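You operate a simulated robot arm through the tools that you are given. There is no shell and no other tool. Be economical: measure what you need, move in short steps, check, and stop when the job is done.

You run a simulated robot arm. Do the job below in one go: nothing can be reset, and whatever is moved stays where it is left.

TASK
Dry the glass cup with the black rim on hot air.
Fine: stand it in the dryer, push the grey slider off the air slots, run the fan till the drops are gone, switch off; leave the cup there and the slots open.

It is judged by the outcome, as a careful person would: the job done as asked, and still so three seconds after it is handed in. It fails if anything else is knocked over, pushed out of place, dropped, spilled or broken.

THE ROBOT
A 7-joint arm with a two-finger parallel gripper, fixed in place. Base frame: the origin is at the foot of the arm, x ahead of it, y to its left, z up; the work surface is at about z = 0.005. Readings come in m, rad, newtons and seconds.
With the tool pointing down near the work surface it reaches from about 0.24 to 0.62 m from the base axis. Its first joint turns from -1.152 to 1.152 rad. Payload 2.6 kg.
The tool frame sits at the grasp point between the pads (the TCP): z along the fingers, y along the line on which they close. The tips reach 0.03 m beyond it. The gripper opens to 0.094 m. The fingers are 0.028 m wide and 0.01 m thick; the gripper's body (0.05 by 0.096 m) begins 0.055 m behind the TCP.
Orientation is told as [roll, pitch, yaw] about the base's x, y, z axes, in that order, counted from this pose: with the fingers straight down and closing along the base's y, the tool's x points along the base's -x, its y along +y and its z along -z.

THE INTERFACE
- The arm moves only by the tool play_rows. Its argument "rows" is a list of rows, each an object (a shift or turn left out is 0, a gripper value left out holds the last) with "offset": the shift along the tool's x, y, z in m, a list of three; "rot": the turn, a rotation vector about the tool's x, y, z in degrees, a list of three; "fingers": the finger opening in m, from 0 to 0.094. In form: [{"offset": [dx, dy, dz], "rot": [wx, wy, wz], "fingers": fingers}, ...]. A call has 1 to 20 rows; each row is the pose to reach, as a shift and turn from the pose commanded when the call began, along the tool's axes at that moment. A row lasts 0.2 s, in which the tool goes at most 0.05 m and 0.15 rad; a call with a longer step from one row to the next is refused whole, and so is a gripper value outside its range. A pose out of reach is approached as far as the arm can. The call stops where the force on the tool passes 40 N (or 10 N more than at its start, if that is more) or the arm is blocked; 0.2 s more then pass. The fingers move at their own pace (about 0.072 m/s each) and stop on an object; they squeeze with about 31 N. The grip force told is the motor's: it shows also when the fingers shut on nothing. Time passes only in rows, and 0.2 s behind the last, so rows that repeat a pose let the fingers close. It gives the time, the measured TCP pose, the force on the tool (base axes), the opening and the grip force at its end, in the units of the frame above (readings bear some noise).
- Cameras (640 x 400 px; columns grow to the right, rows downward): "scene" is fixed at [0.0214, 0.4361, 0.5793]; the picture's right is [-0.80, -0.60, 0.00], its down [-0.31, 0.40, -0.86] and it looks along [0.52, -0.69, -0.51] (base axes); focal length 317 px, centre (320, 200). "wrist" rides on the gripper at [0.076, 0.014, -0.103] in the tool frame; the picture's right is [-0.18, 0.98, 0.00], its down [-0.75, -0.14, -0.64] and it looks along [-0.63, -0.12, 0.77] (tool axes); focal length 243 px, centre (320, 200).
- capture(camera): a new picture of that camera. It takes no simulated time.
- probe_pixels(camera, pixels): for up to 12 pixels [column, row] of the newest picture of that camera ("zoom" is the newest enlarged one), the place [x, y, z] in the base frame of the surface seen there, good to about 0.003 m, but the place of the scene camera against the robot may be out by one fixed shift of up to 0.025 m in any direction. It takes no simulated time.
- enlarge(camera, box): a new picture of the part [left, top, right, bottom] of that camera's present view, enlarged. It takes no simulated time.
- job_done(): hands the job in; it is judged then, once.

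Keep the steps short. Do not move on a guess: measure, check each grasp and each placing, and mend mistakes. In all there are 80 turns and 54 pictures (those below and enlarged ones count). Leave the gripper open and the arm clear of the work at the hand-in unless told otherwise, and finish with a single line.

The tools are called after ">>>" by a JSON object that holds its "name" and its "arguments". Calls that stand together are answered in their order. play_rows: Moves the arm, as the interface text tells. Its arguments: {"type":"object","properties":{"rows":{"type":"array"}},"required":["rows"]} The other tools are called the same way: capture (camera) takes a picture; probe_pixels (camera, pixels) gives the place of the surface under pixels of a picture; enlarge (camera, box) takes an enlarged picture of a part of a camera's view; job_done () hands the job in.

At the start:

```text
time_s: 0.0
tool_pos: [0.3326, -0.1408, 0.3736]
tcp_rot: [-0.001, 0.0, -0.001]
wrist_force: [-0.9, -0.9, -0.6]
gripper_width: 0.0939
grip_force: 0.0
```

scene: 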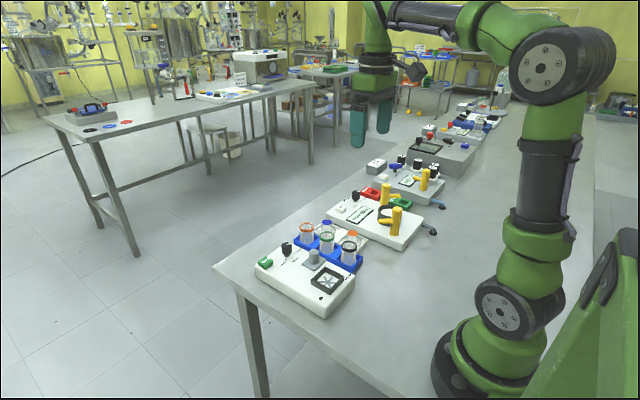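
wrist: 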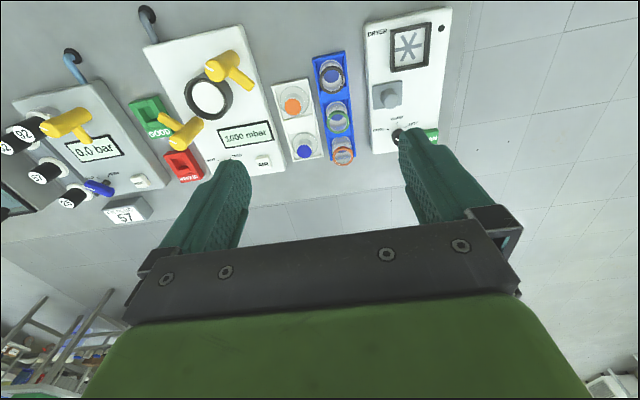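

I see the white dryer at the scene's lower left, with racks of cups next to it. I'll enlarge both views.

>>> {"name": "enlarge", "arguments": {"camera": "scene", "box": [240, 200, 400, 330]}}

>>> {"name": "enlarge", "arguments": {"camera": "wrist", "box": [260, 0, 460, 170]}}

```text
3.08 times, centred on (320, 265) of scene
```

zoom: 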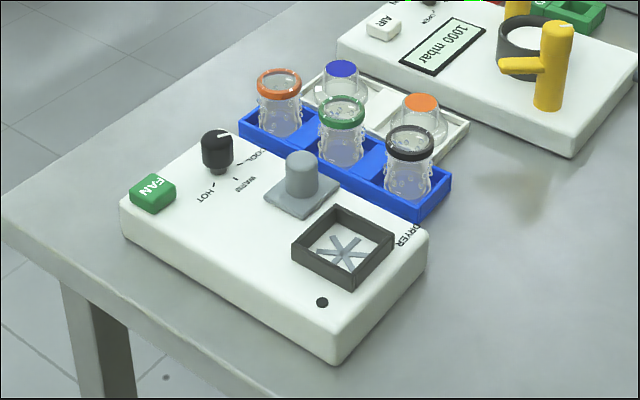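

```text
2.35 times, centred on (360, 85) of wrist
```

zoom: 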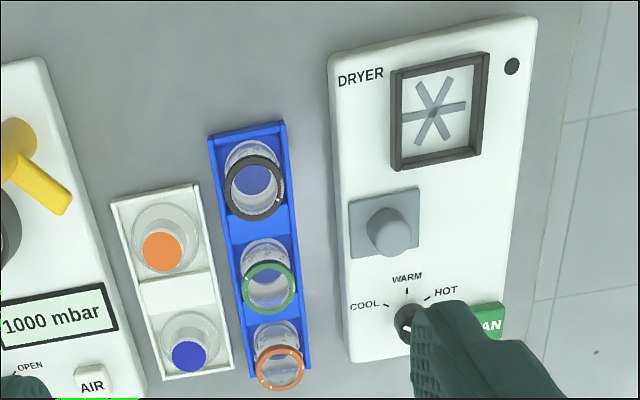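

The cup with the black rim is in the blue rack at zoom (253,187). The dryer has a dark frame, a slider, a knob and a FAN button. I'll probe them in the wrist zoom.

>>> {"name": "probe_pixels", "arguments": {"camera": "zoom", "pixels": [[397, 80], [485, 60], [478, 153], [395, 163], [435, 110], [460, 80], [352, 206], [416, 192], [419, 245], [354, 256], [393, 232], [512, 66]]}}

>>> {"name": "probe_pixels", "arguments": {"camera": "zoom", "pixels": [[253, 157], [225, 187], [282, 187], [253, 217], [405, 325], [490, 325], [340, 340], [525, 25], [335, 60], [212, 137], [284, 127], [238, 232]]}}

```text
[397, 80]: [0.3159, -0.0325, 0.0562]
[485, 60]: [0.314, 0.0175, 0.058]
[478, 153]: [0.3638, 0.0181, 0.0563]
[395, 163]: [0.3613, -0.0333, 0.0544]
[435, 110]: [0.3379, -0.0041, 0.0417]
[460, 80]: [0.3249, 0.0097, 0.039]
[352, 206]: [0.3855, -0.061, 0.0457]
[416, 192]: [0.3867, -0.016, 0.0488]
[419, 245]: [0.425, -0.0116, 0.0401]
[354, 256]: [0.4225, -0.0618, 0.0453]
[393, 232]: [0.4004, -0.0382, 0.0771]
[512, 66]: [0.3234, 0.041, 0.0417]
```

```text
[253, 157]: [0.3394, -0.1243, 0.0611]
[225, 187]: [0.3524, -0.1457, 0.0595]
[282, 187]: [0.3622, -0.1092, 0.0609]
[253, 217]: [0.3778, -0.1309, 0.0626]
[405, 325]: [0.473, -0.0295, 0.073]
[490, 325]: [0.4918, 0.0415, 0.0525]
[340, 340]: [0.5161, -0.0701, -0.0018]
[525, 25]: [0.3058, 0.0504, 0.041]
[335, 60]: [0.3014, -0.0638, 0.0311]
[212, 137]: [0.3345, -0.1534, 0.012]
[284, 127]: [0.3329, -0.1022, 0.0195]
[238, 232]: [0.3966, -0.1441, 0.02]
```

I need a closer look at the dryer. I'll move over it, staying well above everything.

>>> {"name": "play_rows", "arguments": {"rows": [{"offset": [0, 0.03, 0.03]}, {"offset": [0, 0.06, 0.06]}, {"offset": [0, 0.09, 0.09]}, {"offset": [0, 0.12, 0.12]}, {"offset": [0.03, 0.125, 0.14]}, {"offset": [0.03, 0.125, 0.14]}]}}

>>> {"name": "capture", "arguments": {"camera": "wrist"}}

```text
time_s: 1.4
tool_pos: [0.3011, -0.0163, 0.2329]
tcp_rot: [0.001, 0.0, -0.001]
wrist_force: [0.0, -0.4, -0.5]
gripper_width: 0.0939
grip_force: 0.1
```

```text
49 pictures are left
```

wrist: 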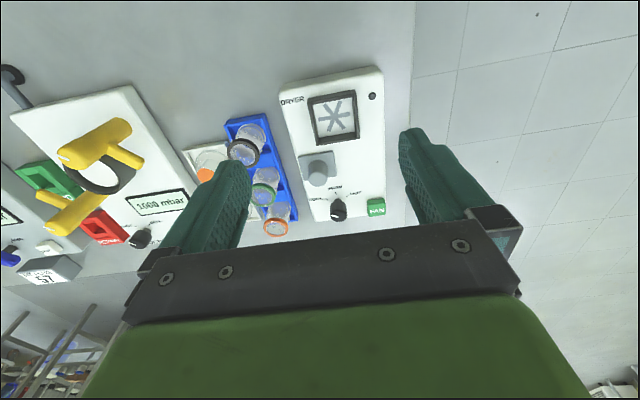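

The dryer is fully in view now. I'll enlarge it.

>>> {"name": "enlarge", "arguments": {"camera": "wrist", "box": [220, 60, 400, 240]}}

>>> {"name": "enlarge", "arguments": {"camera": "scene", "box": [280, 215, 360, 315]}}

```text
2.22 times, centred on (310, 150) of wrist
```

zoom: 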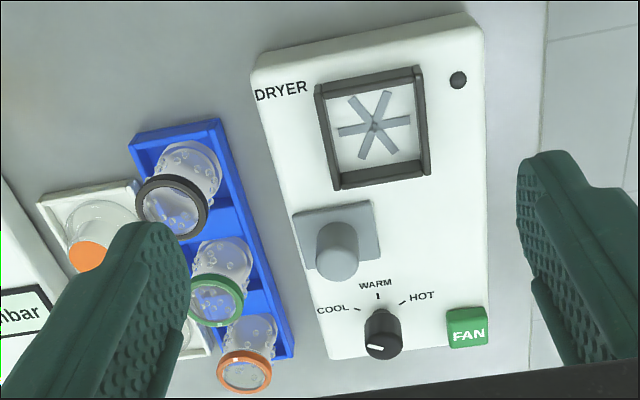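

```text
4.00 times, centred on (320, 265) of scene
```

zoom: 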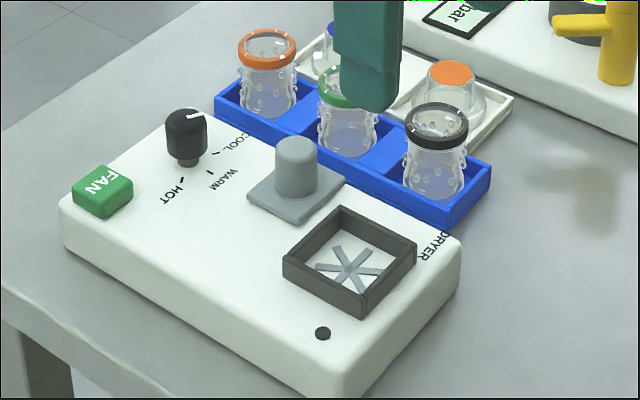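

The knob's white mark points to the COOL side, so it has to be turned to HOT. I'll get exact positions from a fresh wrist zoom.

>>> {"name": "enlarge", "arguments": {"camera": "wrist", "box": [280, 130, 400, 230]}}

```text
4.00 times, centred on (340, 180) of wrist
```

zoom: 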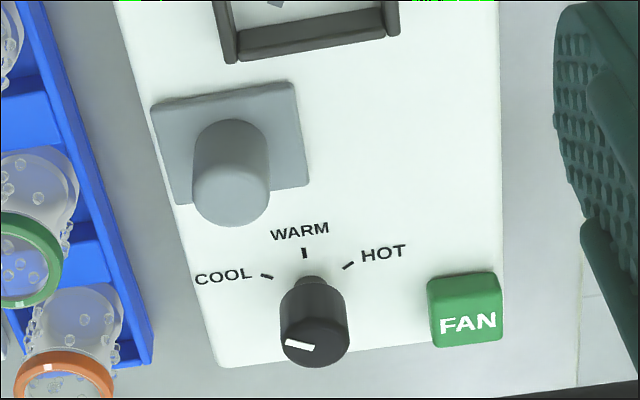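

>>> {"name": "probe_pixels", "arguments": {"camera": "zoom", "pixels": [[266, 276], [304, 253], [348, 265], [284, 345], [312, 343], [348, 340], [315, 318], [318, 364], [290, 348], [310, 347], [432, 283], [495, 275]]}}

>>> {"name": "probe_pixels", "arguments": {"camera": "zoom", "pixels": [[155, 106], [293, 84], [306, 183], [195, 200], [268, 200], [232, 178], [230, 222], [232, 200], [465, 290], [440, 345], [500, 340], [175, 206]]}}

```text
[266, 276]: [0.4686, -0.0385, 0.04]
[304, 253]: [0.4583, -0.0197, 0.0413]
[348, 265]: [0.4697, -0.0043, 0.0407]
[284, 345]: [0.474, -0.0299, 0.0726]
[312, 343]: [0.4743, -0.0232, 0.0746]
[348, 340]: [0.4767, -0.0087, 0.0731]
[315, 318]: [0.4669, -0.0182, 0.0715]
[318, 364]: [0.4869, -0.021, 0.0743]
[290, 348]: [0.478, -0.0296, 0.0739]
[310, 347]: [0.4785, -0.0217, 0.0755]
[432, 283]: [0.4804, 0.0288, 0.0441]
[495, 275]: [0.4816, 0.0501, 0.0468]
```

```text
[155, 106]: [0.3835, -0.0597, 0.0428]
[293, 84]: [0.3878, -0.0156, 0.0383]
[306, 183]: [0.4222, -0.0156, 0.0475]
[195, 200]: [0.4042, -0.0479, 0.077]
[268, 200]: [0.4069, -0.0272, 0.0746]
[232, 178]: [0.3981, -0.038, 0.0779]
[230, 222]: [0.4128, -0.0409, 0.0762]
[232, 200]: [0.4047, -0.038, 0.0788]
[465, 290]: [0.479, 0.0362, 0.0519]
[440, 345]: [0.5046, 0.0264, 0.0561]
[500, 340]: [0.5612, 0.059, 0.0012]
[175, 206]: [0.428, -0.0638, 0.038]
```

The slider's knob is at about (0.405, -0.038), top z 0.078. The heat knob is at (0.477, -0.019). I'll go above the slider knob with the fingers half open and descend to just above its plate.

>>> {"name": "play_rows", "arguments": {"rows": [{"offset": [-0.03, -0.007, 0.02], "fingers": 0.05}, {"offset": [-0.065, -0.015, 0.04]}, {"offset": [-0.104, -0.0217, 0.06]}, {"offset": [-0.104, -0.0217, 0.09]}, {"offset": [-0.104, -0.0217, 0.1]}, {"offset": [-0.104, -0.0217, 0.1]}]}}

>>> {"name": "capture", "arguments": {"camera": "wrist"}}

```text
time_s: 2.8
tool_pos: [0.4065, -0.0375, 0.1327]
tcp_rot: [0.0, 0.001, 0.0]
wrist_force: [-0.1, -0.1, -0.4]
gripper_width: 0.0501
grip_force: 0.1
```

```text
45 pictures are left
```

wrist: 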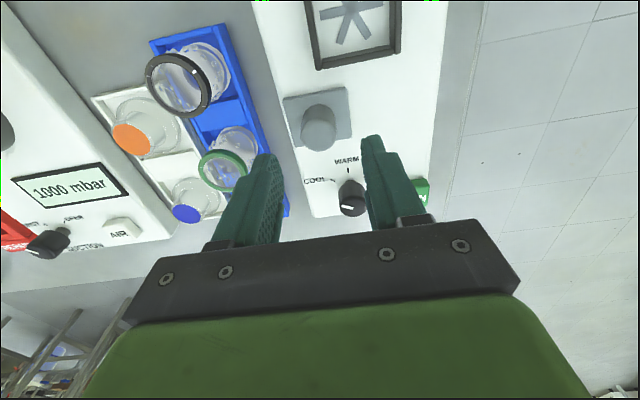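

The fingers straddle the slider knob. I'll descend to TCP z ≈ 0.082 and close.

>>> {"name": "play_rows", "arguments": {"rows": [{"offset": [0, 0, 0.025]}, {"offset": [0, 0, 0.05]}, {"offset": [0, 0, 0.05]}, {"offset": [0, 0, 0.05], "fingers": 0.015}, {"offset": [0, 0, 0.05]}, {"offset": [0, 0, 0.05]}]}}

>>> {"name": "enlarge", "arguments": {"camera": "scene", "box": [250, 210, 370, 320]}}

```text
time_s: 4.2
tool_pos: [0.4073, -0.0376, 0.0814]
tcp_rot: [0.001, -0.001, 0.0]
wrist_force: [2.0, -0.5, -5.1]
gripper_width: 0.0243
grip_force: 45.3
```

```text
3.64 times, centred on (310, 265) of scene
```

zoom: 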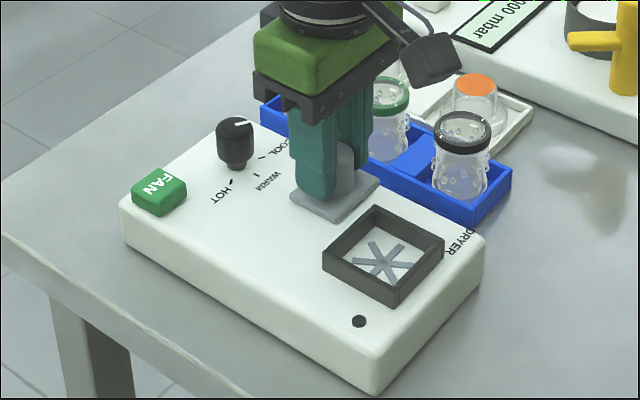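

The slider knob is gripped at 0.024 m. The room on the board is towards +y, so I'll push that way gently.

>>> {"name": "play_rows", "arguments": {"rows": [{"offset": [0, 0.005, 0]}, {"offset": [0, 0.01, 0]}, {"offset": [0, 0.015, 0]}, {"offset": [0, 0.02, 0]}, {"offset": [0, 0.02, 0]}]}}

>>> {"name": "enlarge", "arguments": {"camera": "scene", "box": [250, 210, 370, 320]}}

```text
time_s: 5.4
tool_pos: [0.4067, -0.0167, 0.082]
tcp_rot: [0.001, 0.0, 0.002]
wrist_force: [18.2, -0.4, -33.7]
gripper_width: 0.0243
grip_force: 45.4
```

```text
3.64 times, centred on (310, 265) of scene
```

zoom: 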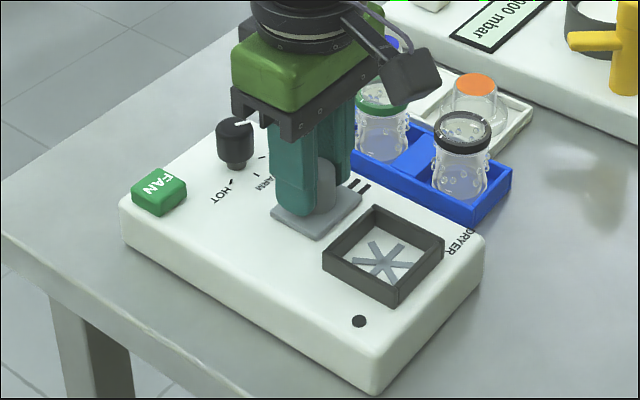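

The slots are appearing, so the direction is right. The side force shows the track is slightly skewed, so I'll open to relax and then regrip.

>>> {"name": "play_rows", "arguments": {"rows": [{"offset": [0, 0, 0], "fingers": 0.045}, {"offset": [0, 0, 0]}, {"offset": [-0.002, 0, 0]}, {"offset": [-0.002, 0, 0], "fingers": 0.015}, {"offset": [-0.002, 0, 0]}, {"offset": [-0.002, 0, 0]}]}}

```text
time_s: 6.8
tool_pos: [0.4086, -0.0183, 0.0837]
tcp_rot: [-0.001, 0.0, 0.0]
wrist_force: [-1.3, 0.1, 4.9]
gripper_width: 0.024
grip_force: 44.9
```

The force is low. I'll continue +y with a slight +x drift.

>>> {"name": "play_rows", "arguments": {"rows": [{"offset": [-0.0004, 0.005, 0]}, {"offset": [-0.0008, 0.01, 0]}, {"offset": [-0.0012, 0.014, 0]}, {"offset": [-0.0016, 0.018, 0]}, {"offset": [-0.002, 0.022, 0]}, {"offset": [-0.002, 0.022, 0]}]}}

>>> {"name": "enlarge", "arguments": {"camera": "scene", "box": [250, 210, 370, 320]}}

```text
time_s: 8.2
tool_pos: [0.4083, 0.0056, 0.0824]
tcp_rot: [0.003, 0.005, -0.002]
wrist_force: [-26.6, -0.2, 21.6]
gripper_width: 0.0239
grip_force: 45.1
```

```text
3.64 times, centred on (310, 265) of scene
```

zoom: 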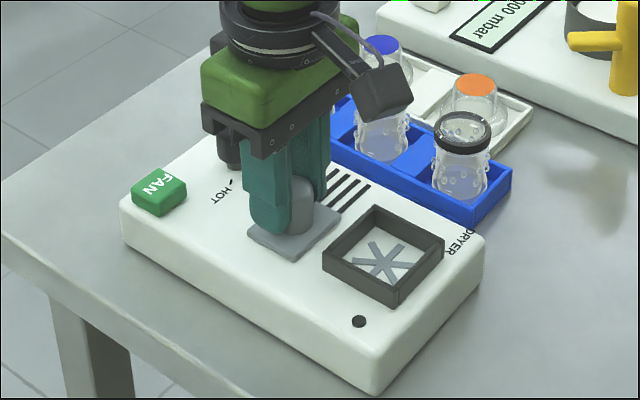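

Four slots show. I'll relax, regrip and continue straight in +y towards the end stop.

>>> {"name": "play_rows", "arguments": {"rows": [{"offset": [0, 0, 0], "fingers": 0.045}, {"offset": [0.001, 0, 0]}, {"offset": [0.001, 0, 0]}, {"offset": [0.001, 0, 0], "fingers": 0.015}, {"offset": [0.001, 0, 0]}, {"offset": [0.001, 0, 0]}, {"offset": [0.001, 0.004, 0]}, {"offset": [0.001, 0.008, 0]}, {"offset": [0.001, 0.012, 0]}, {"offset": [0.001, 0.012, 0]}]}}

>>> {"name": "enlarge", "arguments": {"camera": "scene", "box": [250, 210, 370, 320]}}

```text
time_s: 10.4
tool_pos: [0.4104, 0.0164, 0.0835]
tcp_rot: [0.001, 0.002, 0.001]
wrist_force: [-2.3, -0.3, 6.3]
gripper_width: 0.0243
grip_force: 45.0
```

```text
3.64 times, centred on (310, 265) of scene
```

zoom: 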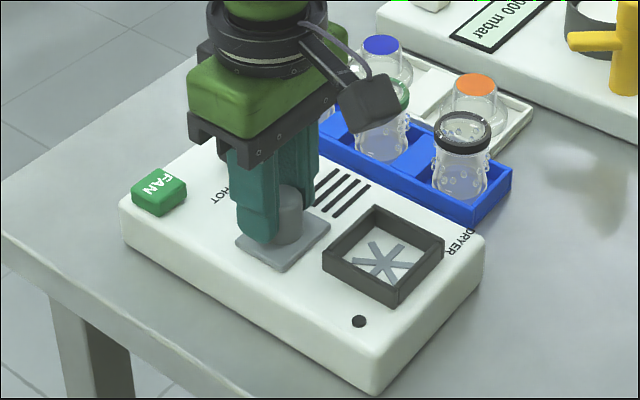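

Four slots are fully clear. I'll release and rise to check.

>>> {"name": "play_rows", "arguments": {"rows": [{"offset": [0, 0, 0], "fingers": 0.05}, {"offset": [0, 0, 0]}, {"offset": [0, 0, -0.03]}, {"offset": [0, 0, -0.06]}, {"offset": [0.03, 0, -0.09]}, {"offset": [0.03, 0, -0.09]}]}}

>>> {"name": "enlarge", "arguments": {"camera": "wrist", "box": [220, 0, 400, 240]}}

```text
time_s: 11.8
tool_pos: [0.3812, 0.0177, 0.1728]
tcp_rot: [0.0, 0.0, 0.0]
wrist_force: [-0.2, 0.1, -0.4]
gripper_width: 0.0502
grip_force: 0.1
```

```text
1.67 times, centred on (310, 120) of wrist
```

zoom: 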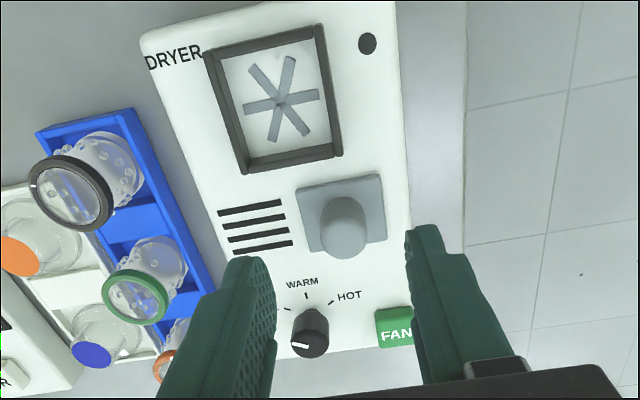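

The slots are open and the slider is clear. Next is the heat knob at (0.4775, -0.0195). I'll move above it, pre-turned by -64°, so that I can then turn it about +120° clockwise.

>>> {"name": "play_rows", "arguments": {"rows": [{"offset": [-0.02, -0.008, 0], "rot": [0, 0, -8], "fingers": 0.045}, {"offset": [-0.04, -0.016, 0], "rot": [0, 0, -16]}, {"offset": [-0.06, -0.024, 0], "rot": [0, 0, -24]}, {"offset": [-0.08, -0.032, 0], "rot": [0, 0, -32]}, {"offset": [-0.0963, -0.0372, 0.01], "rot": [0, 0, -40]}, {"offset": [-0.0963, -0.0372, 0.02], "rot": [0, 0, -48]}, {"offset": [-0.0963, -0.0372, 0.03], "rot": [0, 0, -56]}, {"offset": [-0.0963, -0.0372, 0.043], "rot": [0, 0, -64]}, {"offset": [-0.0963, -0.0372, 0.043], "rot": [0, 0, -64]}]}}

>>> {"name": "capture", "arguments": {"camera": "wrist"}}

```text
time_s: 13.8
tool_pos: [0.4761, -0.0217, 0.129]
tcp_rot: [0.0, 0.0, 1.119]
wrist_force: [0.3, -0.3, 0.6]
gripper_width: 0.0451
grip_force: 0.1
```

```text
39 pictures are left
```

wrist: 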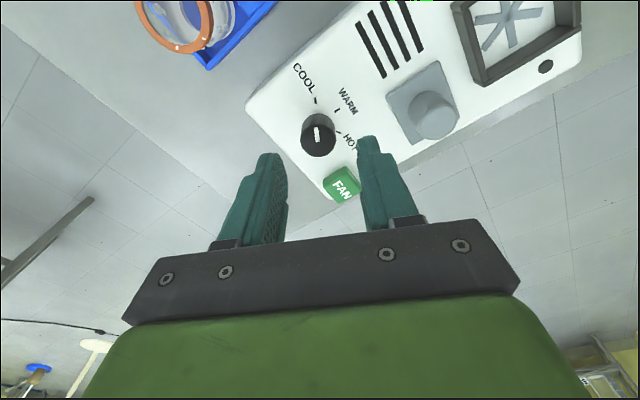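

>>> {"name": "probe_pixels", "arguments": {"camera": "wrist", "pixels": [[318, 136], [303, 136], [334, 136], [318, 119], [318, 153], [316, 99], [336, 111], [340, 133]]}}

```text
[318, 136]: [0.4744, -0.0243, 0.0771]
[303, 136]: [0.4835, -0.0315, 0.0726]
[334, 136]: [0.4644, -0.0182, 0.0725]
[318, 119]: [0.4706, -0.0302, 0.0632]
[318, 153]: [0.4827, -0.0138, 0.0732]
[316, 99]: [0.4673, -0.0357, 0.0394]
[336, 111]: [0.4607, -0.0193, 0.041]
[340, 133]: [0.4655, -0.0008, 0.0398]
```

The knob centre is within 1–2 mm of the TCP. I'll descend and grip.

>>> {"name": "play_rows", "arguments": {"rows": [{"offset": [0, 0, 0.023]}, {"offset": [0, 0, 0.046]}, {"offset": [0, 0, 0.046]}, {"offset": [0, 0, 0.046], "fingers": 0.012}, {"offset": [0, 0, 0.046]}, {"offset": [0, 0, 0.046]}]}}

```text
time_s: 15.2
tool_pos: [0.4768, -0.0215, 0.0843]
tcp_rot: [-0.004, 0.001, 1.118]
wrist_force: [18.5, -3.8, -13.6]
gripper_width: 0.0256
grip_force: 45.4
```

Gripped at 0.0256 m. I'll turn it clockwise in 8° steps, half the way first.

>>> {"name": "play_rows", "arguments": {"rows": [{"rot": [0, 0, 8]}, {"rot": [0, 0, 16]}, {"rot": [0, 0, 24]}, {"rot": [0, 0, 32]}, {"rot": [0, 0, 40]}, {"rot": [0, 0, 48]}, {"rot": [0, 0, 56]}, {"rot": [0, 0, 64]}, {"rot": [0, 0, 64]}]}}

>>> {"name": "enlarge", "arguments": {"camera": "scene", "box": [250, 210, 370, 320]}}

```text
time_s: 17.2
tool_pos: [0.4759, -0.0202, 0.084]
tcp_rot: [0.001, 0.0, -0.002]
wrist_force: [0.1, 2.9, 0.6]
gripper_width: 0.0251
grip_force: 45.5
```

```text
3.64 times, centred on (310, 265) of scene
```

zoom: 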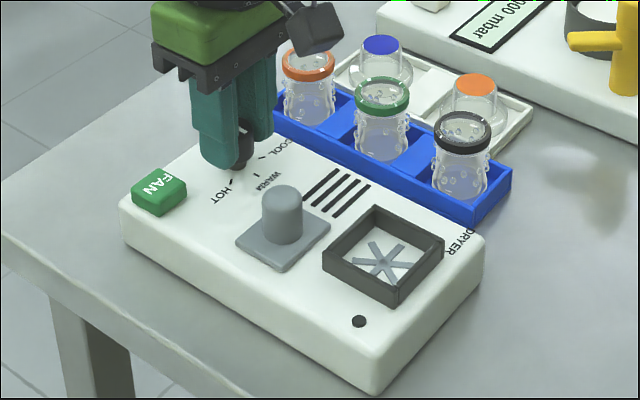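

Turning smoothly. I'll do the second half, then release and look.

>>> {"name": "play_rows", "arguments": {"rows": [{"rot": [0, 0, 8]}, {"rot": [0, 0, 16]}, {"rot": [0, 0, 24]}, {"rot": [0, 0, 32]}, {"rot": [0, 0, 40]}, {"rot": [0, 0, 48]}, {"rot": [0, 0, 54]}, {"rot": [0, 0, 54]}]}}

>>> {"name": "play_rows", "arguments": {"rows": [{"fingers": 0.045}, {"offset": [0, 0, 0]}, {"offset": [0, 0, -0.03]}, {"offset": [0, 0, -0.05]}, {"offset": [0, 0, -0.05]}]}}

>>> {"name": "capture", "arguments": {"camera": "wrist"}}

```text
time_s: 19.0
tool_pos: [0.4773, -0.0177, 0.0852]
tcp_rot: [0.003, 0.001, -0.94]
wrist_force: [7.9, 21.6, 2.6]
gripper_width: 0.0252
grip_force: 44.9
```

```text
time_s: 20.2
tool_pos: [0.4758, -0.0208, 0.1351]
tcp_rot: [-0.001, 0.001, -0.943]
wrist_force: [1.0, -0.1, 1.4]
gripper_width: 0.0449
grip_force: 0.1
```

```text
37 pictures are left
```

wrist: 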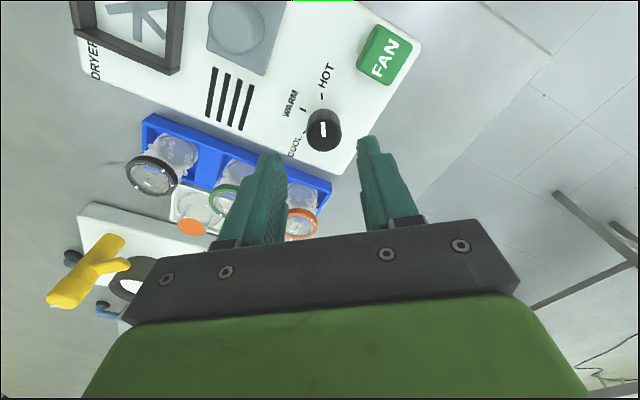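

>>> {"name": "enlarge", "arguments": {"camera": "wrist", "box": [280, 60, 360, 160]}}

>>> {"name": "enlarge", "arguments": {"camera": "scene", "box": [265, 225, 315, 275]}}

```text
4.00 times, centred on (320, 110) of wrist
```

zoom: 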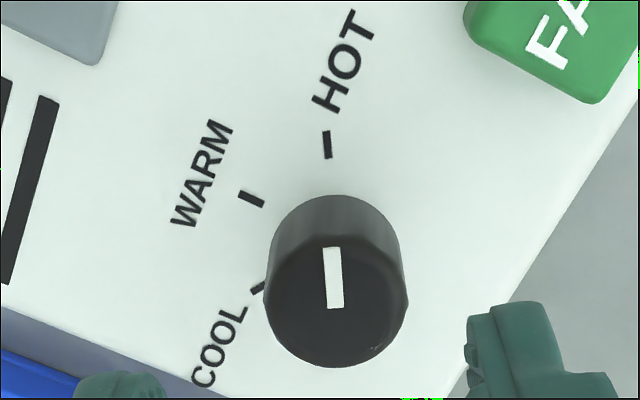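

```text
8.00 times, centred on (290, 250) of scene
```

zoom: 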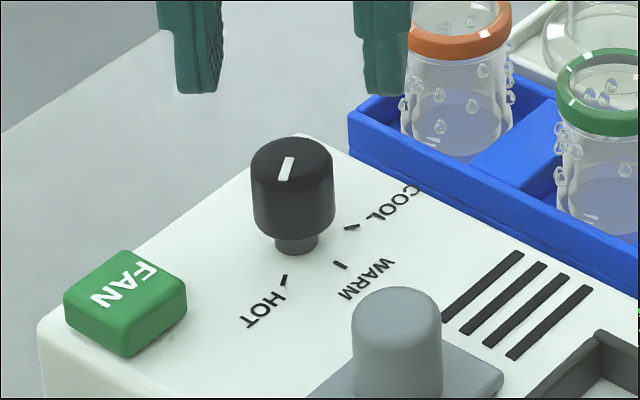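

The mark now points at HOT. I'll rise and turn the wrist back to straight.

>>> {"name": "play_rows", "arguments": {"rows": [{"offset": [0, 0, -0.02], "rot": [0, 0, -8], "fingers": 0.07}, {"offset": [0, 0, -0.04], "rot": [0, 0, -16]}, {"offset": [0, 0, -0.06], "rot": [0, 0, -24]}, {"offset": [0, 0, -0.06], "rot": [0, 0, -32]}, {"offset": [0, 0, -0.06], "rot": [0, 0, -40]}, {"offset": [0, 0, -0.06], "rot": [0, 0, -48]}, {"offset": [0, 0, -0.06], "rot": [0, 0, -54]}, {"offset": [0, 0, -0.06], "rot": [0, 0, -54]}]}}

>>> {"name": "play_rows", "arguments": {"rows": [{"offset": [0.04, -0.02, 0]}, {"offset": [0.08, -0.05, 0]}, {"offset": [0.11, -0.08, 0]}, {"offset": [0.13, -0.107, 0]}, {"offset": [0.13, -0.107, 0]}]}}

>>> {"name": "capture", "arguments": {"camera": "wrist"}}

```text
time_s: 22.0
tool_pos: [0.4761, -0.0218, 0.1941]
tcp_rot: [0.001, 0.0, 0.001]
wrist_force: [-0.8, -0.5, -0.8]
gripper_width: 0.0703
grip_force: 0.2
```

```text
time_s: 23.2
tool_pos: [0.3454, -0.1286, 0.1954]
tcp_rot: [0.001, 0.0, -0.001]
wrist_force: [0.4, -0.7, 0.0]
gripper_width: 0.0702
grip_force: 0.1
```

```text
34 pictures are left
```

wrist: 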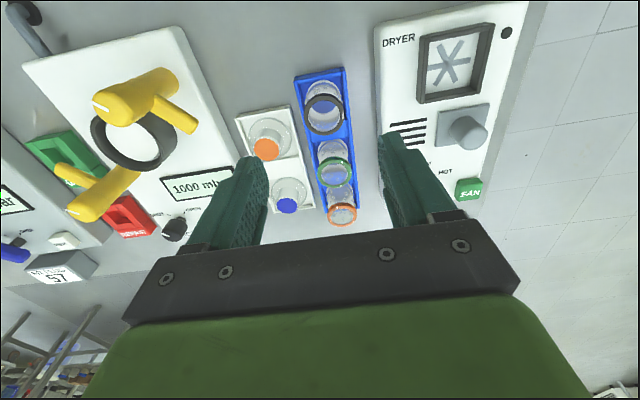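

>>> {"name": "enlarge", "arguments": {"camera": "wrist", "box": [230, 60, 390, 230]}}

```text
2.35 times, centred on (310, 145) of wrist
```

zoom: 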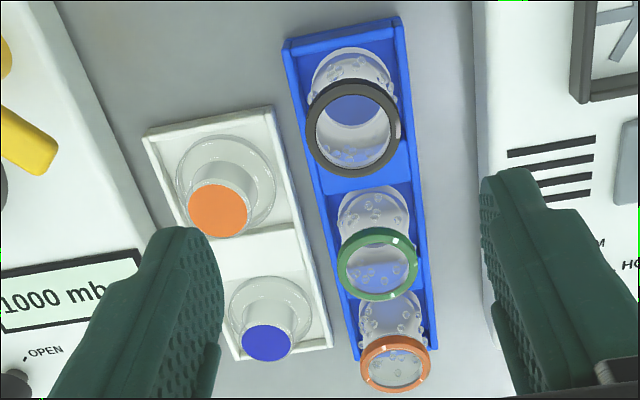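

>>> {"name": "probe_pixels", "arguments": {"camera": "zoom", "pixels": [[311, 127], [396, 122], [353, 86], [353, 170], [289, 50], [399, 22], [325, 190], [409, 175], [270, 180], [218, 208], [343, 265], [378, 232]]}}

```text
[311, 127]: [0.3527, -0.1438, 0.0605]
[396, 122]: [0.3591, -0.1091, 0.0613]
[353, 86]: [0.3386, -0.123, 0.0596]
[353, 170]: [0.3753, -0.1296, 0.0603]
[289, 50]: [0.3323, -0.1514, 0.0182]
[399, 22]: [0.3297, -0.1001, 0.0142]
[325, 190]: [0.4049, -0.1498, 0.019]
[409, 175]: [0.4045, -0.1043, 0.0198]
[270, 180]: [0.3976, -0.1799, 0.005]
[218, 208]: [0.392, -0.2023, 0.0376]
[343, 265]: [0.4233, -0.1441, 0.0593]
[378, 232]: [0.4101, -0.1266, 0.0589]
```

Cup centre is about (0.3565, -0.1265), rim at z 0.061. I'll measure the nest too from this picture.

>>> {"name": "probe_pixels", "arguments": {"camera": "wrist", "pixels": [[422, 39], [492, 26], [482, 92], [420, 102], [428, 44], [485, 33], [476, 88], [424, 94], [449, 64], [440, 85], [455, 98], [488, 60]]}}

>>> {"name": "enlarge", "arguments": {"camera": "wrist", "box": [400, 10, 510, 120]}}

```text
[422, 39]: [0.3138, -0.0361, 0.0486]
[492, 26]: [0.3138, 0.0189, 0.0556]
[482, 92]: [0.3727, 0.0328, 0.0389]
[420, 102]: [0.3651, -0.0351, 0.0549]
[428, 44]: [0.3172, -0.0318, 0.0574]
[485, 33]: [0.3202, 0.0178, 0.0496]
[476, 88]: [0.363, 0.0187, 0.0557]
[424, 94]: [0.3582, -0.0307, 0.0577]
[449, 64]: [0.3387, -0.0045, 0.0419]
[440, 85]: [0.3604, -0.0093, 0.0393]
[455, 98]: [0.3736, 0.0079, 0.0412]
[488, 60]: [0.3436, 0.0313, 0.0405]
```

```text
3.64 times, centred on (455, 65) of wrist
```

zoom: 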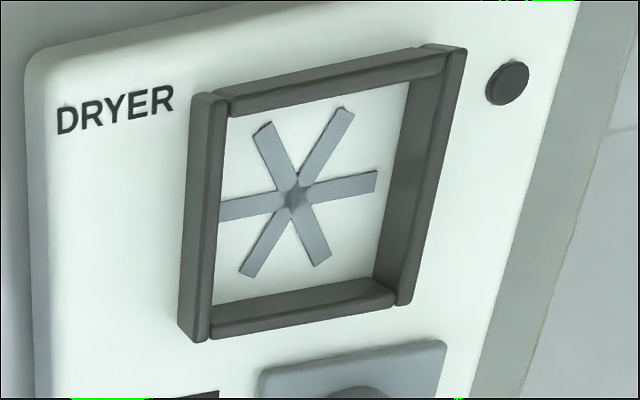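

>>> {"name": "probe_pixels", "arguments": {"camera": "zoom", "pixels": [[213, 150], [206, 280], [450, 80], [425, 75], [415, 280], [300, 85], [390, 62], [280, 322], [360, 303], [294, 198], [400, 290], [440, 160]]}}

```text
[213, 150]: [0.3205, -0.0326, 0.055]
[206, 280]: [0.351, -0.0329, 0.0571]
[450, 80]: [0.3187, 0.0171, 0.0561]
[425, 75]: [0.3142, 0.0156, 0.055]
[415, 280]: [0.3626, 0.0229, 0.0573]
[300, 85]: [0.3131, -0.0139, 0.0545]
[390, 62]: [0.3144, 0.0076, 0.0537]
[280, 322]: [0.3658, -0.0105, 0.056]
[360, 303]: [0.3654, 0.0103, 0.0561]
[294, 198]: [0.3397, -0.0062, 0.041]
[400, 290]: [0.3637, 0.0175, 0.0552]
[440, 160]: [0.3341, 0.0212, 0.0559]
```

Nest centre is (0.3395, -0.0065), with walls up to z 0.057 and floor at 0.041. I'll go down over the cup with the fingertips staying above the rack walls.

>>> {"name": "play_rows", "arguments": {"rows": [{"offset": [-0.0111, 0.0021, 0.03], "fingers": 0.064}, {"offset": [-0.0111, 0.0021, 0.06]}, {"offset": [-0.0111, 0.0021, 0.085]}, {"offset": [-0.0111, 0.0021, 0.085]}]}}

>>> {"name": "capture", "arguments": {"camera": "wrist"}}

>>> {"name": "enlarge", "arguments": {"camera": "scene", "box": [290, 190, 410, 290]}}

```text
time_s: 24.2
tool_pos: [0.357, -0.1248, 0.1081]
tcp_rot: [0.001, 0.001, -0.001]
wrist_force: [0.9, -0.6, 0.4]
gripper_width: 0.0641
grip_force: 0.0
```

```text
31 pictures are left
```

wrist: 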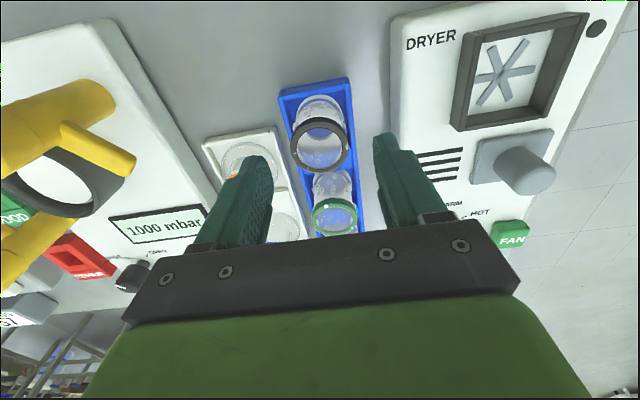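

```text
4.00 times, centred on (350, 240) of scene
```

zoom: 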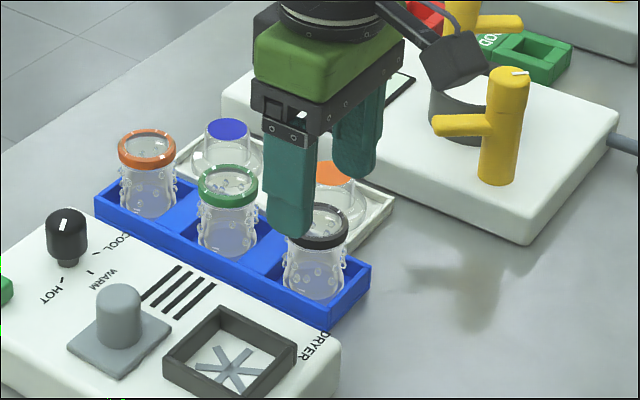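

Clear of the neighbours. I'll descend to TCP z 0.067 and close on the cup.

>>> {"name": "play_rows", "arguments": {"rows": [{"offset": [0, -0.001, 0.015]}, {"offset": [0, -0.001, 0.03]}, {"offset": [0, -0.001, 0.041]}, {"offset": [0, -0.001, 0.041]}, {"offset": [0, -0.001, 0.041], "fingers": 0.03}, {"offset": [0, -0.001, 0.041]}, {"offset": [0, -0.001, 0.041]}]}}

>>> {"name": "enlarge", "arguments": {"camera": "scene", "box": [290, 190, 410, 290]}}

```text
time_s: 25.8
tool_pos: [0.3566, -0.1271, 0.068]
tcp_rot: [-0.002, 0.0, 0.001]
wrist_force: [0.2, -0.2, 0.2]
gripper_width: 0.0384
grip_force: 31.0
```

```text
4.00 times, centred on (350, 240) of scene
```

zoom: 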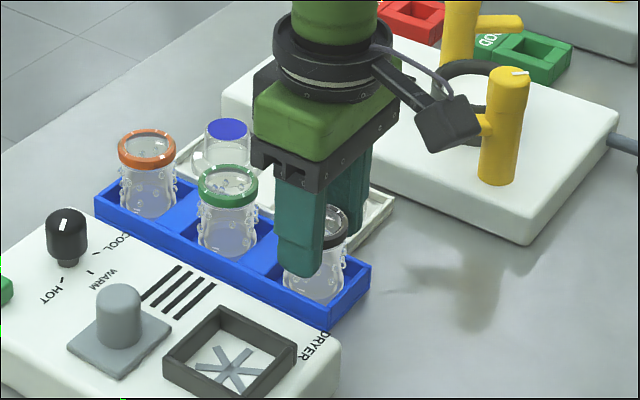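

The cup is gripped at 0.038 m. I'll lift straight up and check.

>>> {"name": "play_rows", "arguments": {"rows": [{"offset": [0, 0, -0.015]}, {"offset": [0, 0, -0.035]}, {"offset": [0, 0, -0.06]}, {"offset": [0, 0, -0.085]}, {"offset": [0, 0, -0.085]}]}}

>>> {"name": "enlarge", "arguments": {"camera": "scene", "box": [290, 170, 410, 290]}}

```text
time_s: 27.0
tool_pos: [0.3557, -0.1274, 0.1527]
tcp_rot: [0.0, 0.0, -0.001]
wrist_force: [-0.3, 0.5, -0.3]
gripper_width: 0.0383
grip_force: 31.2
```

```text
3.33 times, centred on (350, 230) of scene
```

zoom: 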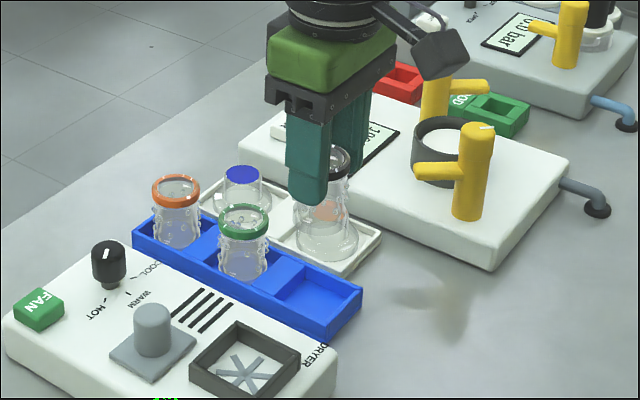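

The cup hangs upright. I'll carry it over the nest.

>>> {"name": "play_rows", "arguments": {"rows": [{"offset": [0.004, 0.03, 0]}, {"offset": [0.008, 0.06, 0]}, {"offset": [0.012, 0.09, 0]}, {"offset": [0.0168, 0.1203, 0]}, {"offset": [0.0168, 0.1203, 0]}, {"offset": [0.0168, 0.1203, 0.02]}, {"offset": [0.0168, 0.1203, 0.02]}]}}

>>> {"name": "capture", "arguments": {"camera": "wrist"}}

>>> {"name": "enlarge", "arguments": {"camera": "scene", "box": [260, 200, 380, 320]}}

```text
time_s: 28.6
tool_pos: [0.3415, -0.007, 0.1318]
tcp_rot: [0.001, 0.001, -0.001]
wrist_force: [0.1, 0.0, -0.8]
gripper_width: 0.0385
grip_force: 31.2
```

```text
27 pictures are left
```

wrist: 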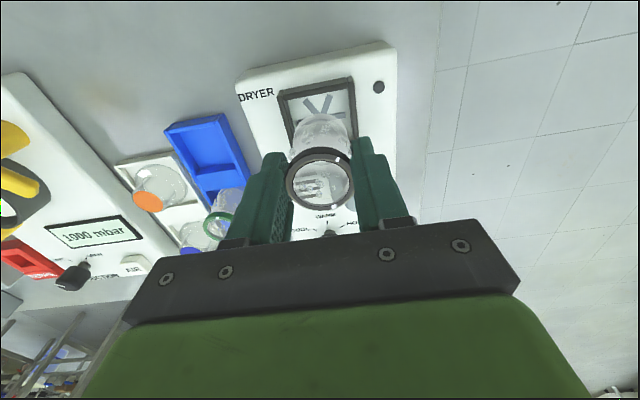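

```text
3.33 times, centred on (320, 260) of scene
```

zoom: 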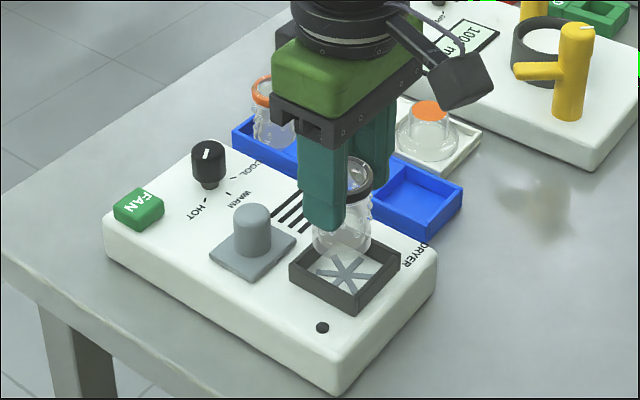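

Well aligned. I'll lower slowly to just above the expected contact.

>>> {"name": "play_rows", "arguments": {"rows": [{"offset": [0.001, 0.0, 0.008]}, {"offset": [0.001, 0.0, 0.016]}, {"offset": [0.001, 0.0, 0.022]}, {"offset": [0.001, 0.0, 0.026]}, {"offset": [0.001, 0.0, 0.026]}]}}

>>> {"name": "enlarge", "arguments": {"camera": "scene", "box": [300, 230, 370, 310]}}

```text
time_s: 29.8
tool_pos: [0.3391, -0.0069, 0.1073]
tcp_rot: [-0.001, 0.0, 0.0]
wrist_force: [-0.5, -1.1, 0.8]
gripper_width: 0.0387
grip_force: 31.1
```

```text
5.00 times, centred on (335, 270) of scene
```

zoom: 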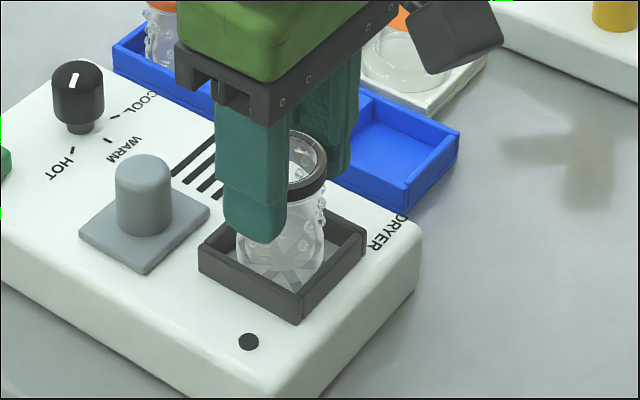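

The cup is inside the frame. I'll go down in 1.5 mm steps until it rests.

>>> {"name": "play_rows", "arguments": {"rows": [{"offset": [0, 0, 0.0015]}, {"offset": [0, 0, 0.003]}, {"offset": [0, 0, 0.0045]}, {"offset": [0, 0, 0.0045]}]}}

```text
time_s: 30.8
tool_pos: [0.339, -0.007, 0.1037]
tcp_rot: [0.0, 0.0, 0.001]
wrist_force: [-1.3, -0.4, 5.6]
gripper_width: 0.0385
grip_force: 31.0
```

>>> {"name": "play_rows", "arguments": {"rows": [{"offset": [0, 0, 0.001]}, {"offset": [0, 0, 0.001]}]}}

```text
time_s: 31.4
tool_pos: [0.3398, -0.0066, 0.1018]
tcp_rot: [0.0, -0.002, 0.0]
wrist_force: [-1.7, 0.3, 9.4]
gripper_width: 0.0385
grip_force: 30.8
```

Force is rising (9 N upward), so the cup is resting. I'll open and go straight up.

>>> {"name": "play_rows", "arguments": {"rows": [{"fingers": 0.05}, {"fingers": 0.06}, {"fingers": 0.06}, {"offset": [0, 0, -0.025]}, {"offset": [0, 0, -0.06]}, {"offset": [0, 0, -0.1]}, {"offset": [0, 0, -0.1]}]}}

>>> {"name": "enlarge", "arguments": {"camera": "scene", "box": [250, 220, 370, 320]}}

>>> {"name": "capture", "arguments": {"camera": "wrist"}}

```text
time_s: 33.0
tool_pos: [0.3395, -0.0058, 0.201]
tcp_rot: [0.0, 0.001, 0.0]
wrist_force: [0.6, 0.8, 0.3]
gripper_width: 0.0601
grip_force: 0.1
```

```text
4.00 times, centred on (310, 270) of scene
```

zoom: 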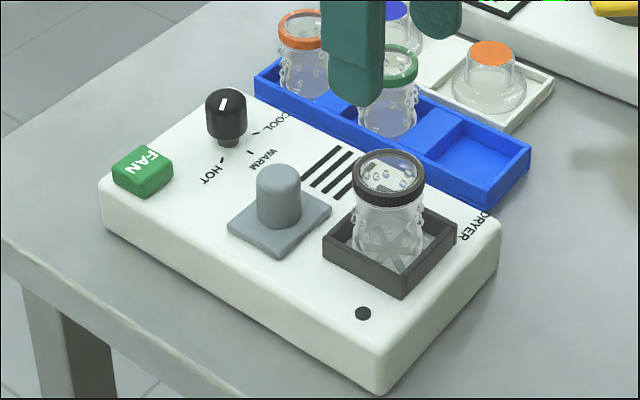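

```text
23 pictures are left
```

wrist: 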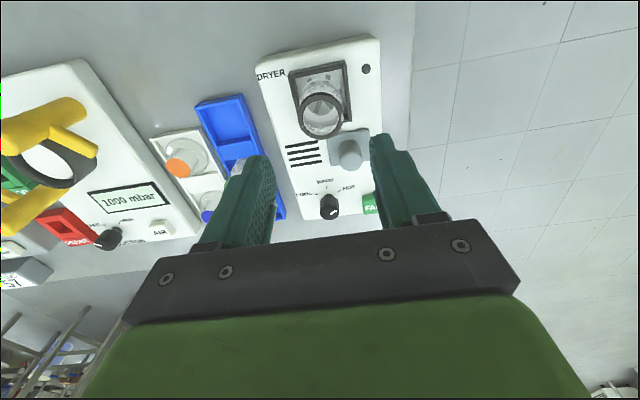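

The cup stands upright in the nest. Next is the FAN button: I'll close the fingers and go near it to measure.

>>> {"name": "play_rows", "arguments": {"rows": [{"offset": [-0.04, 0.015, 0], "fingers": 0.0}, {"offset": [-0.08, 0.03, 0]}, {"offset": [-0.12, 0.044, 0]}, {"offset": [-0.15, 0.044, 0.03]}, {"offset": [-0.15, 0.044, 0.05]}, {"offset": [-0.15, 0.044, 0.05]}]}}

>>> {"name": "enlarge", "arguments": {"camera": "wrist", "box": [240, 20, 400, 180]}}

```text
time_s: 34.4
tool_pos: [0.4891, 0.0354, 0.1531]
tcp_rot: [0.0, 0.0, 0.001]
wrist_force: [-0.3, -0.5, -0.9]
gripper_width: 0.0001
grip_force: 31.0
```

```text
2.50 times, centred on (320, 100) of wrist
```

zoom: 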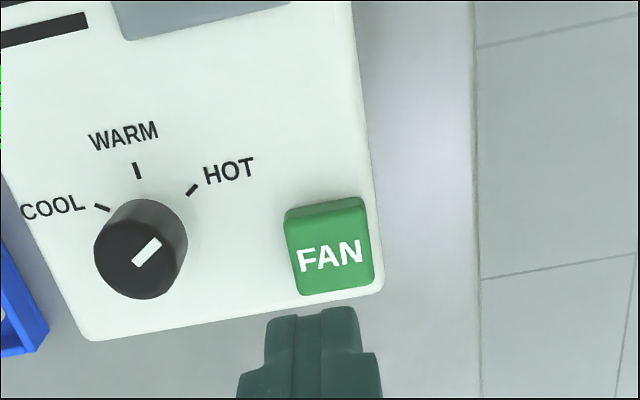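

>>> {"name": "probe_pixels", "arguments": {"camera": "zoom", "pixels": [[292, 232], [368, 220], [302, 290], [370, 285], [332, 256], [332, 205]]}}

```text
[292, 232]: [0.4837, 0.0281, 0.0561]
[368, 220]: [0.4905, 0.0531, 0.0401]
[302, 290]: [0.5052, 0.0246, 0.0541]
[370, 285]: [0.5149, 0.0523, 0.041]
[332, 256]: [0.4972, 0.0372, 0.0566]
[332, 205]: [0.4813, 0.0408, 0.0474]
```

Button centre is (0.495, 0.037), top at z 0.056. I'll lower the closed fingertips to about 3 mm above it.

>>> {"name": "play_rows", "arguments": {"rows": [{"offset": [-0.0055, 0.0015, 0.025]}, {"offset": [-0.0055, 0.0015, 0.05]}, {"offset": [-0.0055, 0.0015, 0.064]}, {"offset": [-0.0055, 0.0015, 0.064]}]}}

>>> {"name": "play_rows", "arguments": {"rows": [{"offset": [0, 0, 0.002]}, {"offset": [0, 0, 0.004]}, {"offset": [0, 0, 0.004]}]}}

>>> {"name": "enlarge", "arguments": {"camera": "scene", "box": [250, 220, 370, 320]}}

```text
time_s: 35.4
tool_pos: [0.4954, 0.0392, 0.0875]
tcp_rot: [0.0, 0.0, -0.002]
wrist_force: [-0.3, 0.2, -0.2]
gripper_width: 0.0
grip_force: 31.3
```

```text
time_s: 36.2
tool_pos: [0.4944, 0.0386, 0.084]
tcp_rot: [0.0, 0.0, 0.0]
wrist_force: [0.0, -0.1, 1.1]
gripper_width: 0.0002
grip_force: 31.2
```

```text
4.00 times, centred on (310, 270) of scene
```

zoom: 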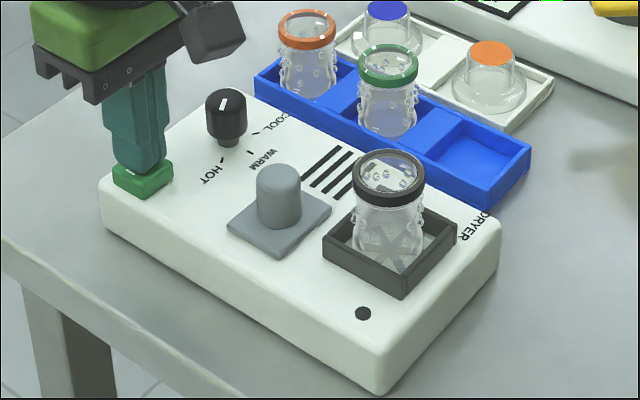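

Light contact and the lamp is still dark. I'll press further in small steps.

>>> {"name": "play_rows", "arguments": {"rows": [{"offset": [0, 0, 0.001]}, {"offset": [0, 0, 0.002]}, {"offset": [0, 0, 0.003]}, {"offset": [0, 0, 0.003]}]}}

>>> {"name": "enlarge", "arguments": {"camera": "scene", "box": [250, 220, 370, 320]}}

```text
time_s: 37.2
tool_pos: [0.4949, 0.0389, 0.0813]
tcp_rot: [-0.001, -0.001, 0.001]
wrist_force: [0.3, -0.5, 2.4]
gripper_width: 0.0
grip_force: 30.6
```

```text
4.00 times, centred on (310, 270) of scene
```

zoom: 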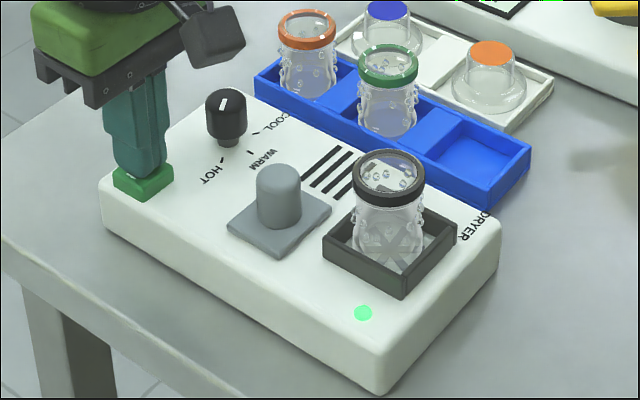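

The lamp lit green, so the fan is running. I'll lift 10 mm and see whether it stays on.

>>> {"name": "play_rows", "arguments": {"rows": [{"offset": [0, 0, -0.005]}, {"offset": [0, 0, -0.01]}, {"offset": [0, 0, -0.01]}, {"offset": [0, 0, -0.01]}]}}

>>> {"name": "enlarge", "arguments": {"camera": "scene", "box": [250, 220, 370, 320]}}

```text
time_s: 38.2
tool_pos: [0.4948, 0.039, 0.0916]
tcp_rot: [-0.001, 0.0, 0.0]
wrist_force: [-0.4, -0.1, -0.7]
gripper_width: 0.0
grip_force: 31.2
```

```text
4.00 times, centred on (310, 270) of scene
```

zoom: 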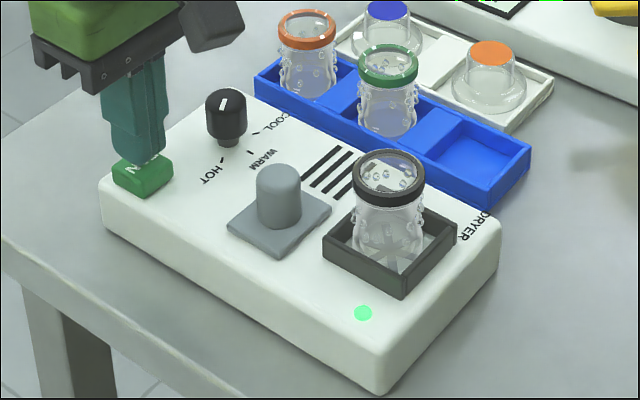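

The lamp stays on and drops are already fewer. I'll wait 4 s and check.

>>> {"name": "play_rows", "arguments": {"rows": [{}, {}, {}, {}, {}, {}, {}, {}, {}, {}, {}, {}, {}, {}, {}, {}, {}, {}, {}, {}]}}

>>> {"name": "enlarge", "arguments": {"camera": "scene", "box": [310, 245, 370, 310]}}

```text
time_s: 42.4
tool_pos: [0.4942, 0.0387, 0.0901]
tcp_rot: [0.0, -0.001, 0.001]
wrist_force: [0.4, 1.1, -0.7]
gripper_width: 0.0
grip_force: 31.4
```

```text
6.15 times, centred on (340, 278) of scene
```

zoom: 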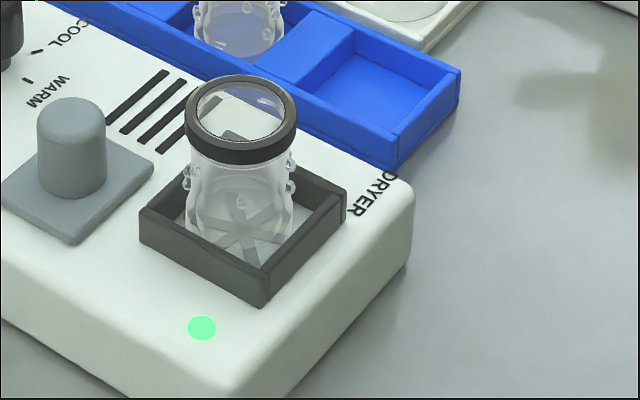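

A few drops are left on the outside. I'll wait another 4 s.

>>> {"name": "play_rows", "arguments": {"rows": [{}, {}, {}, {}, {}, {}, {}, {}, {}, {}, {}, {}, {}, {}, {}, {}, {}, {}, {}, {}]}}

>>> {"name": "enlarge", "arguments": {"camera": "scene", "box": [310, 245, 370, 310]}}

```text
time_s: 46.6
tool_pos: [0.4941, 0.0394, 0.0907]
tcp_rot: [-0.001, 0.001, -0.002]
wrist_force: [-0.2, 0.6, 0.3]
gripper_width: 0.0001
grip_force: 30.9
```

```text
6.15 times, centred on (340, 278) of scene
```

zoom: 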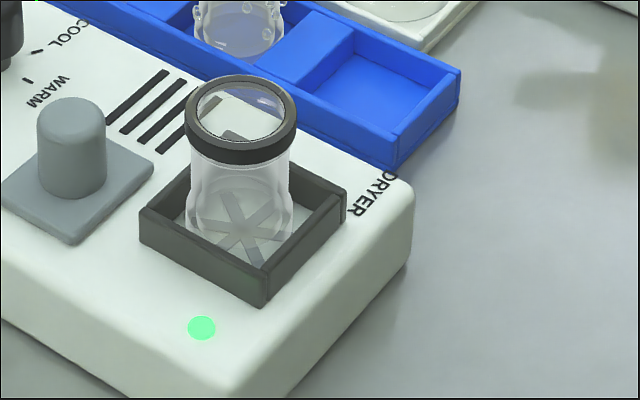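

No drops visible from this side. I'll allow 2 s more for the hidden side, then press again to switch off.

>>> {"name": "play_rows", "arguments": {"rows": [{}, {}, {}, {}, {}, {}, {}, {}, {}, {}]}}

>>> {"name": "play_rows", "arguments": {"rows": [{"offset": [0, 0, 0.004]}, {"offset": [0, 0, 0.007]}, {"offset": [0, 0, 0.009]}, {"offset": [0, 0, 0.01]}, {"offset": [0, 0, 0.01]}, {"offset": [0, 0, 0.0]}, {"offset": [0, 0, -0.03]}, {"offset": [0, 0, -0.06]}, {"offset": [0, 0, -0.1]}, {"offset": [0, 0, -0.1]}]}}

>>> {"name": "enlarge", "arguments": {"camera": "scene", "box": [250, 220, 370, 320]}}

```text
time_s: 48.8
tool_pos: [0.495, 0.0397, 0.0912]
tcp_rot: [-0.001, 0.0, 0.001]
wrist_force: [0.2, 0.2, 0.5]
gripper_width: 0.0
grip_force: 31.0
```

```text
time_s: 51.0
tool_pos: [0.4954, 0.0376, 0.1928]
tcp_rot: [0.002, 0.001, 0.001]
wrist_force: [0.1, -0.2, 0.1]
gripper_width: 0.0
grip_force: 30.5
```

```text
4.00 times, centred on (310, 270) of scene
```

zoom: 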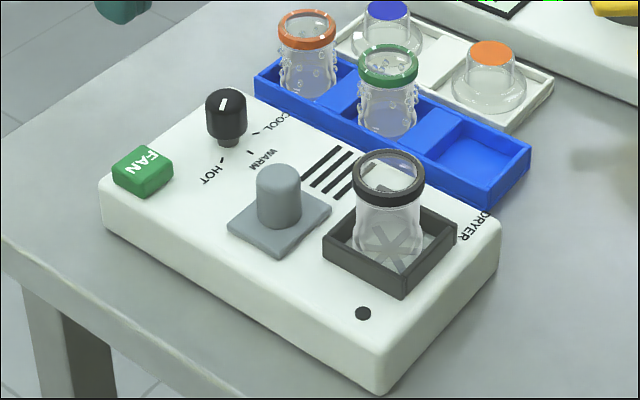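

The lamp is off. I'll open the gripper, move back high, and check the cup from the other side.

>>> {"name": "play_rows", "arguments": {"rows": [{"offset": [0.04, 0, -0.03], "fingers": 0.09}, {"offset": [0.08, 0, -0.05]}, {"offset": [0.12, -0.03, -0.05]}, {"offset": [0.16, -0.05, -0.05]}, {"offset": [0.2, -0.06, -0.05]}, {"offset": [0.2, -0.06, -0.05]}]}}

>>> {"name": "enlarge", "arguments": {"camera": "wrist", "box": [240, 60, 420, 240]}}

```text
time_s: 52.4
tool_pos: [0.295, -0.0219, 0.2409]
tcp_rot: [-0.001, -0.001, 0.0]
wrist_force: [-0.4, 1.0, -0.4]
gripper_width: 0.0898
grip_force: 0.1
```

```text
2.22 times, centred on (330, 150) of wrist
```

zoom: 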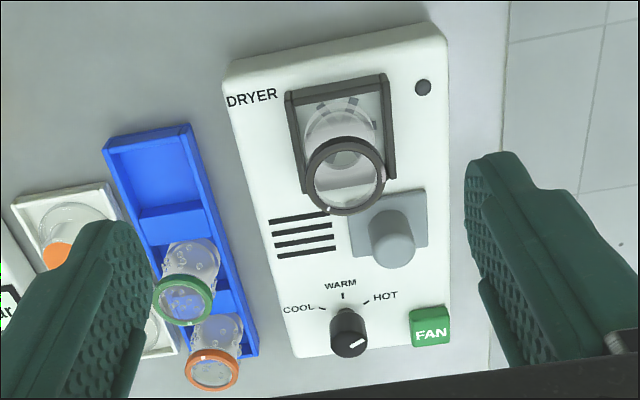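

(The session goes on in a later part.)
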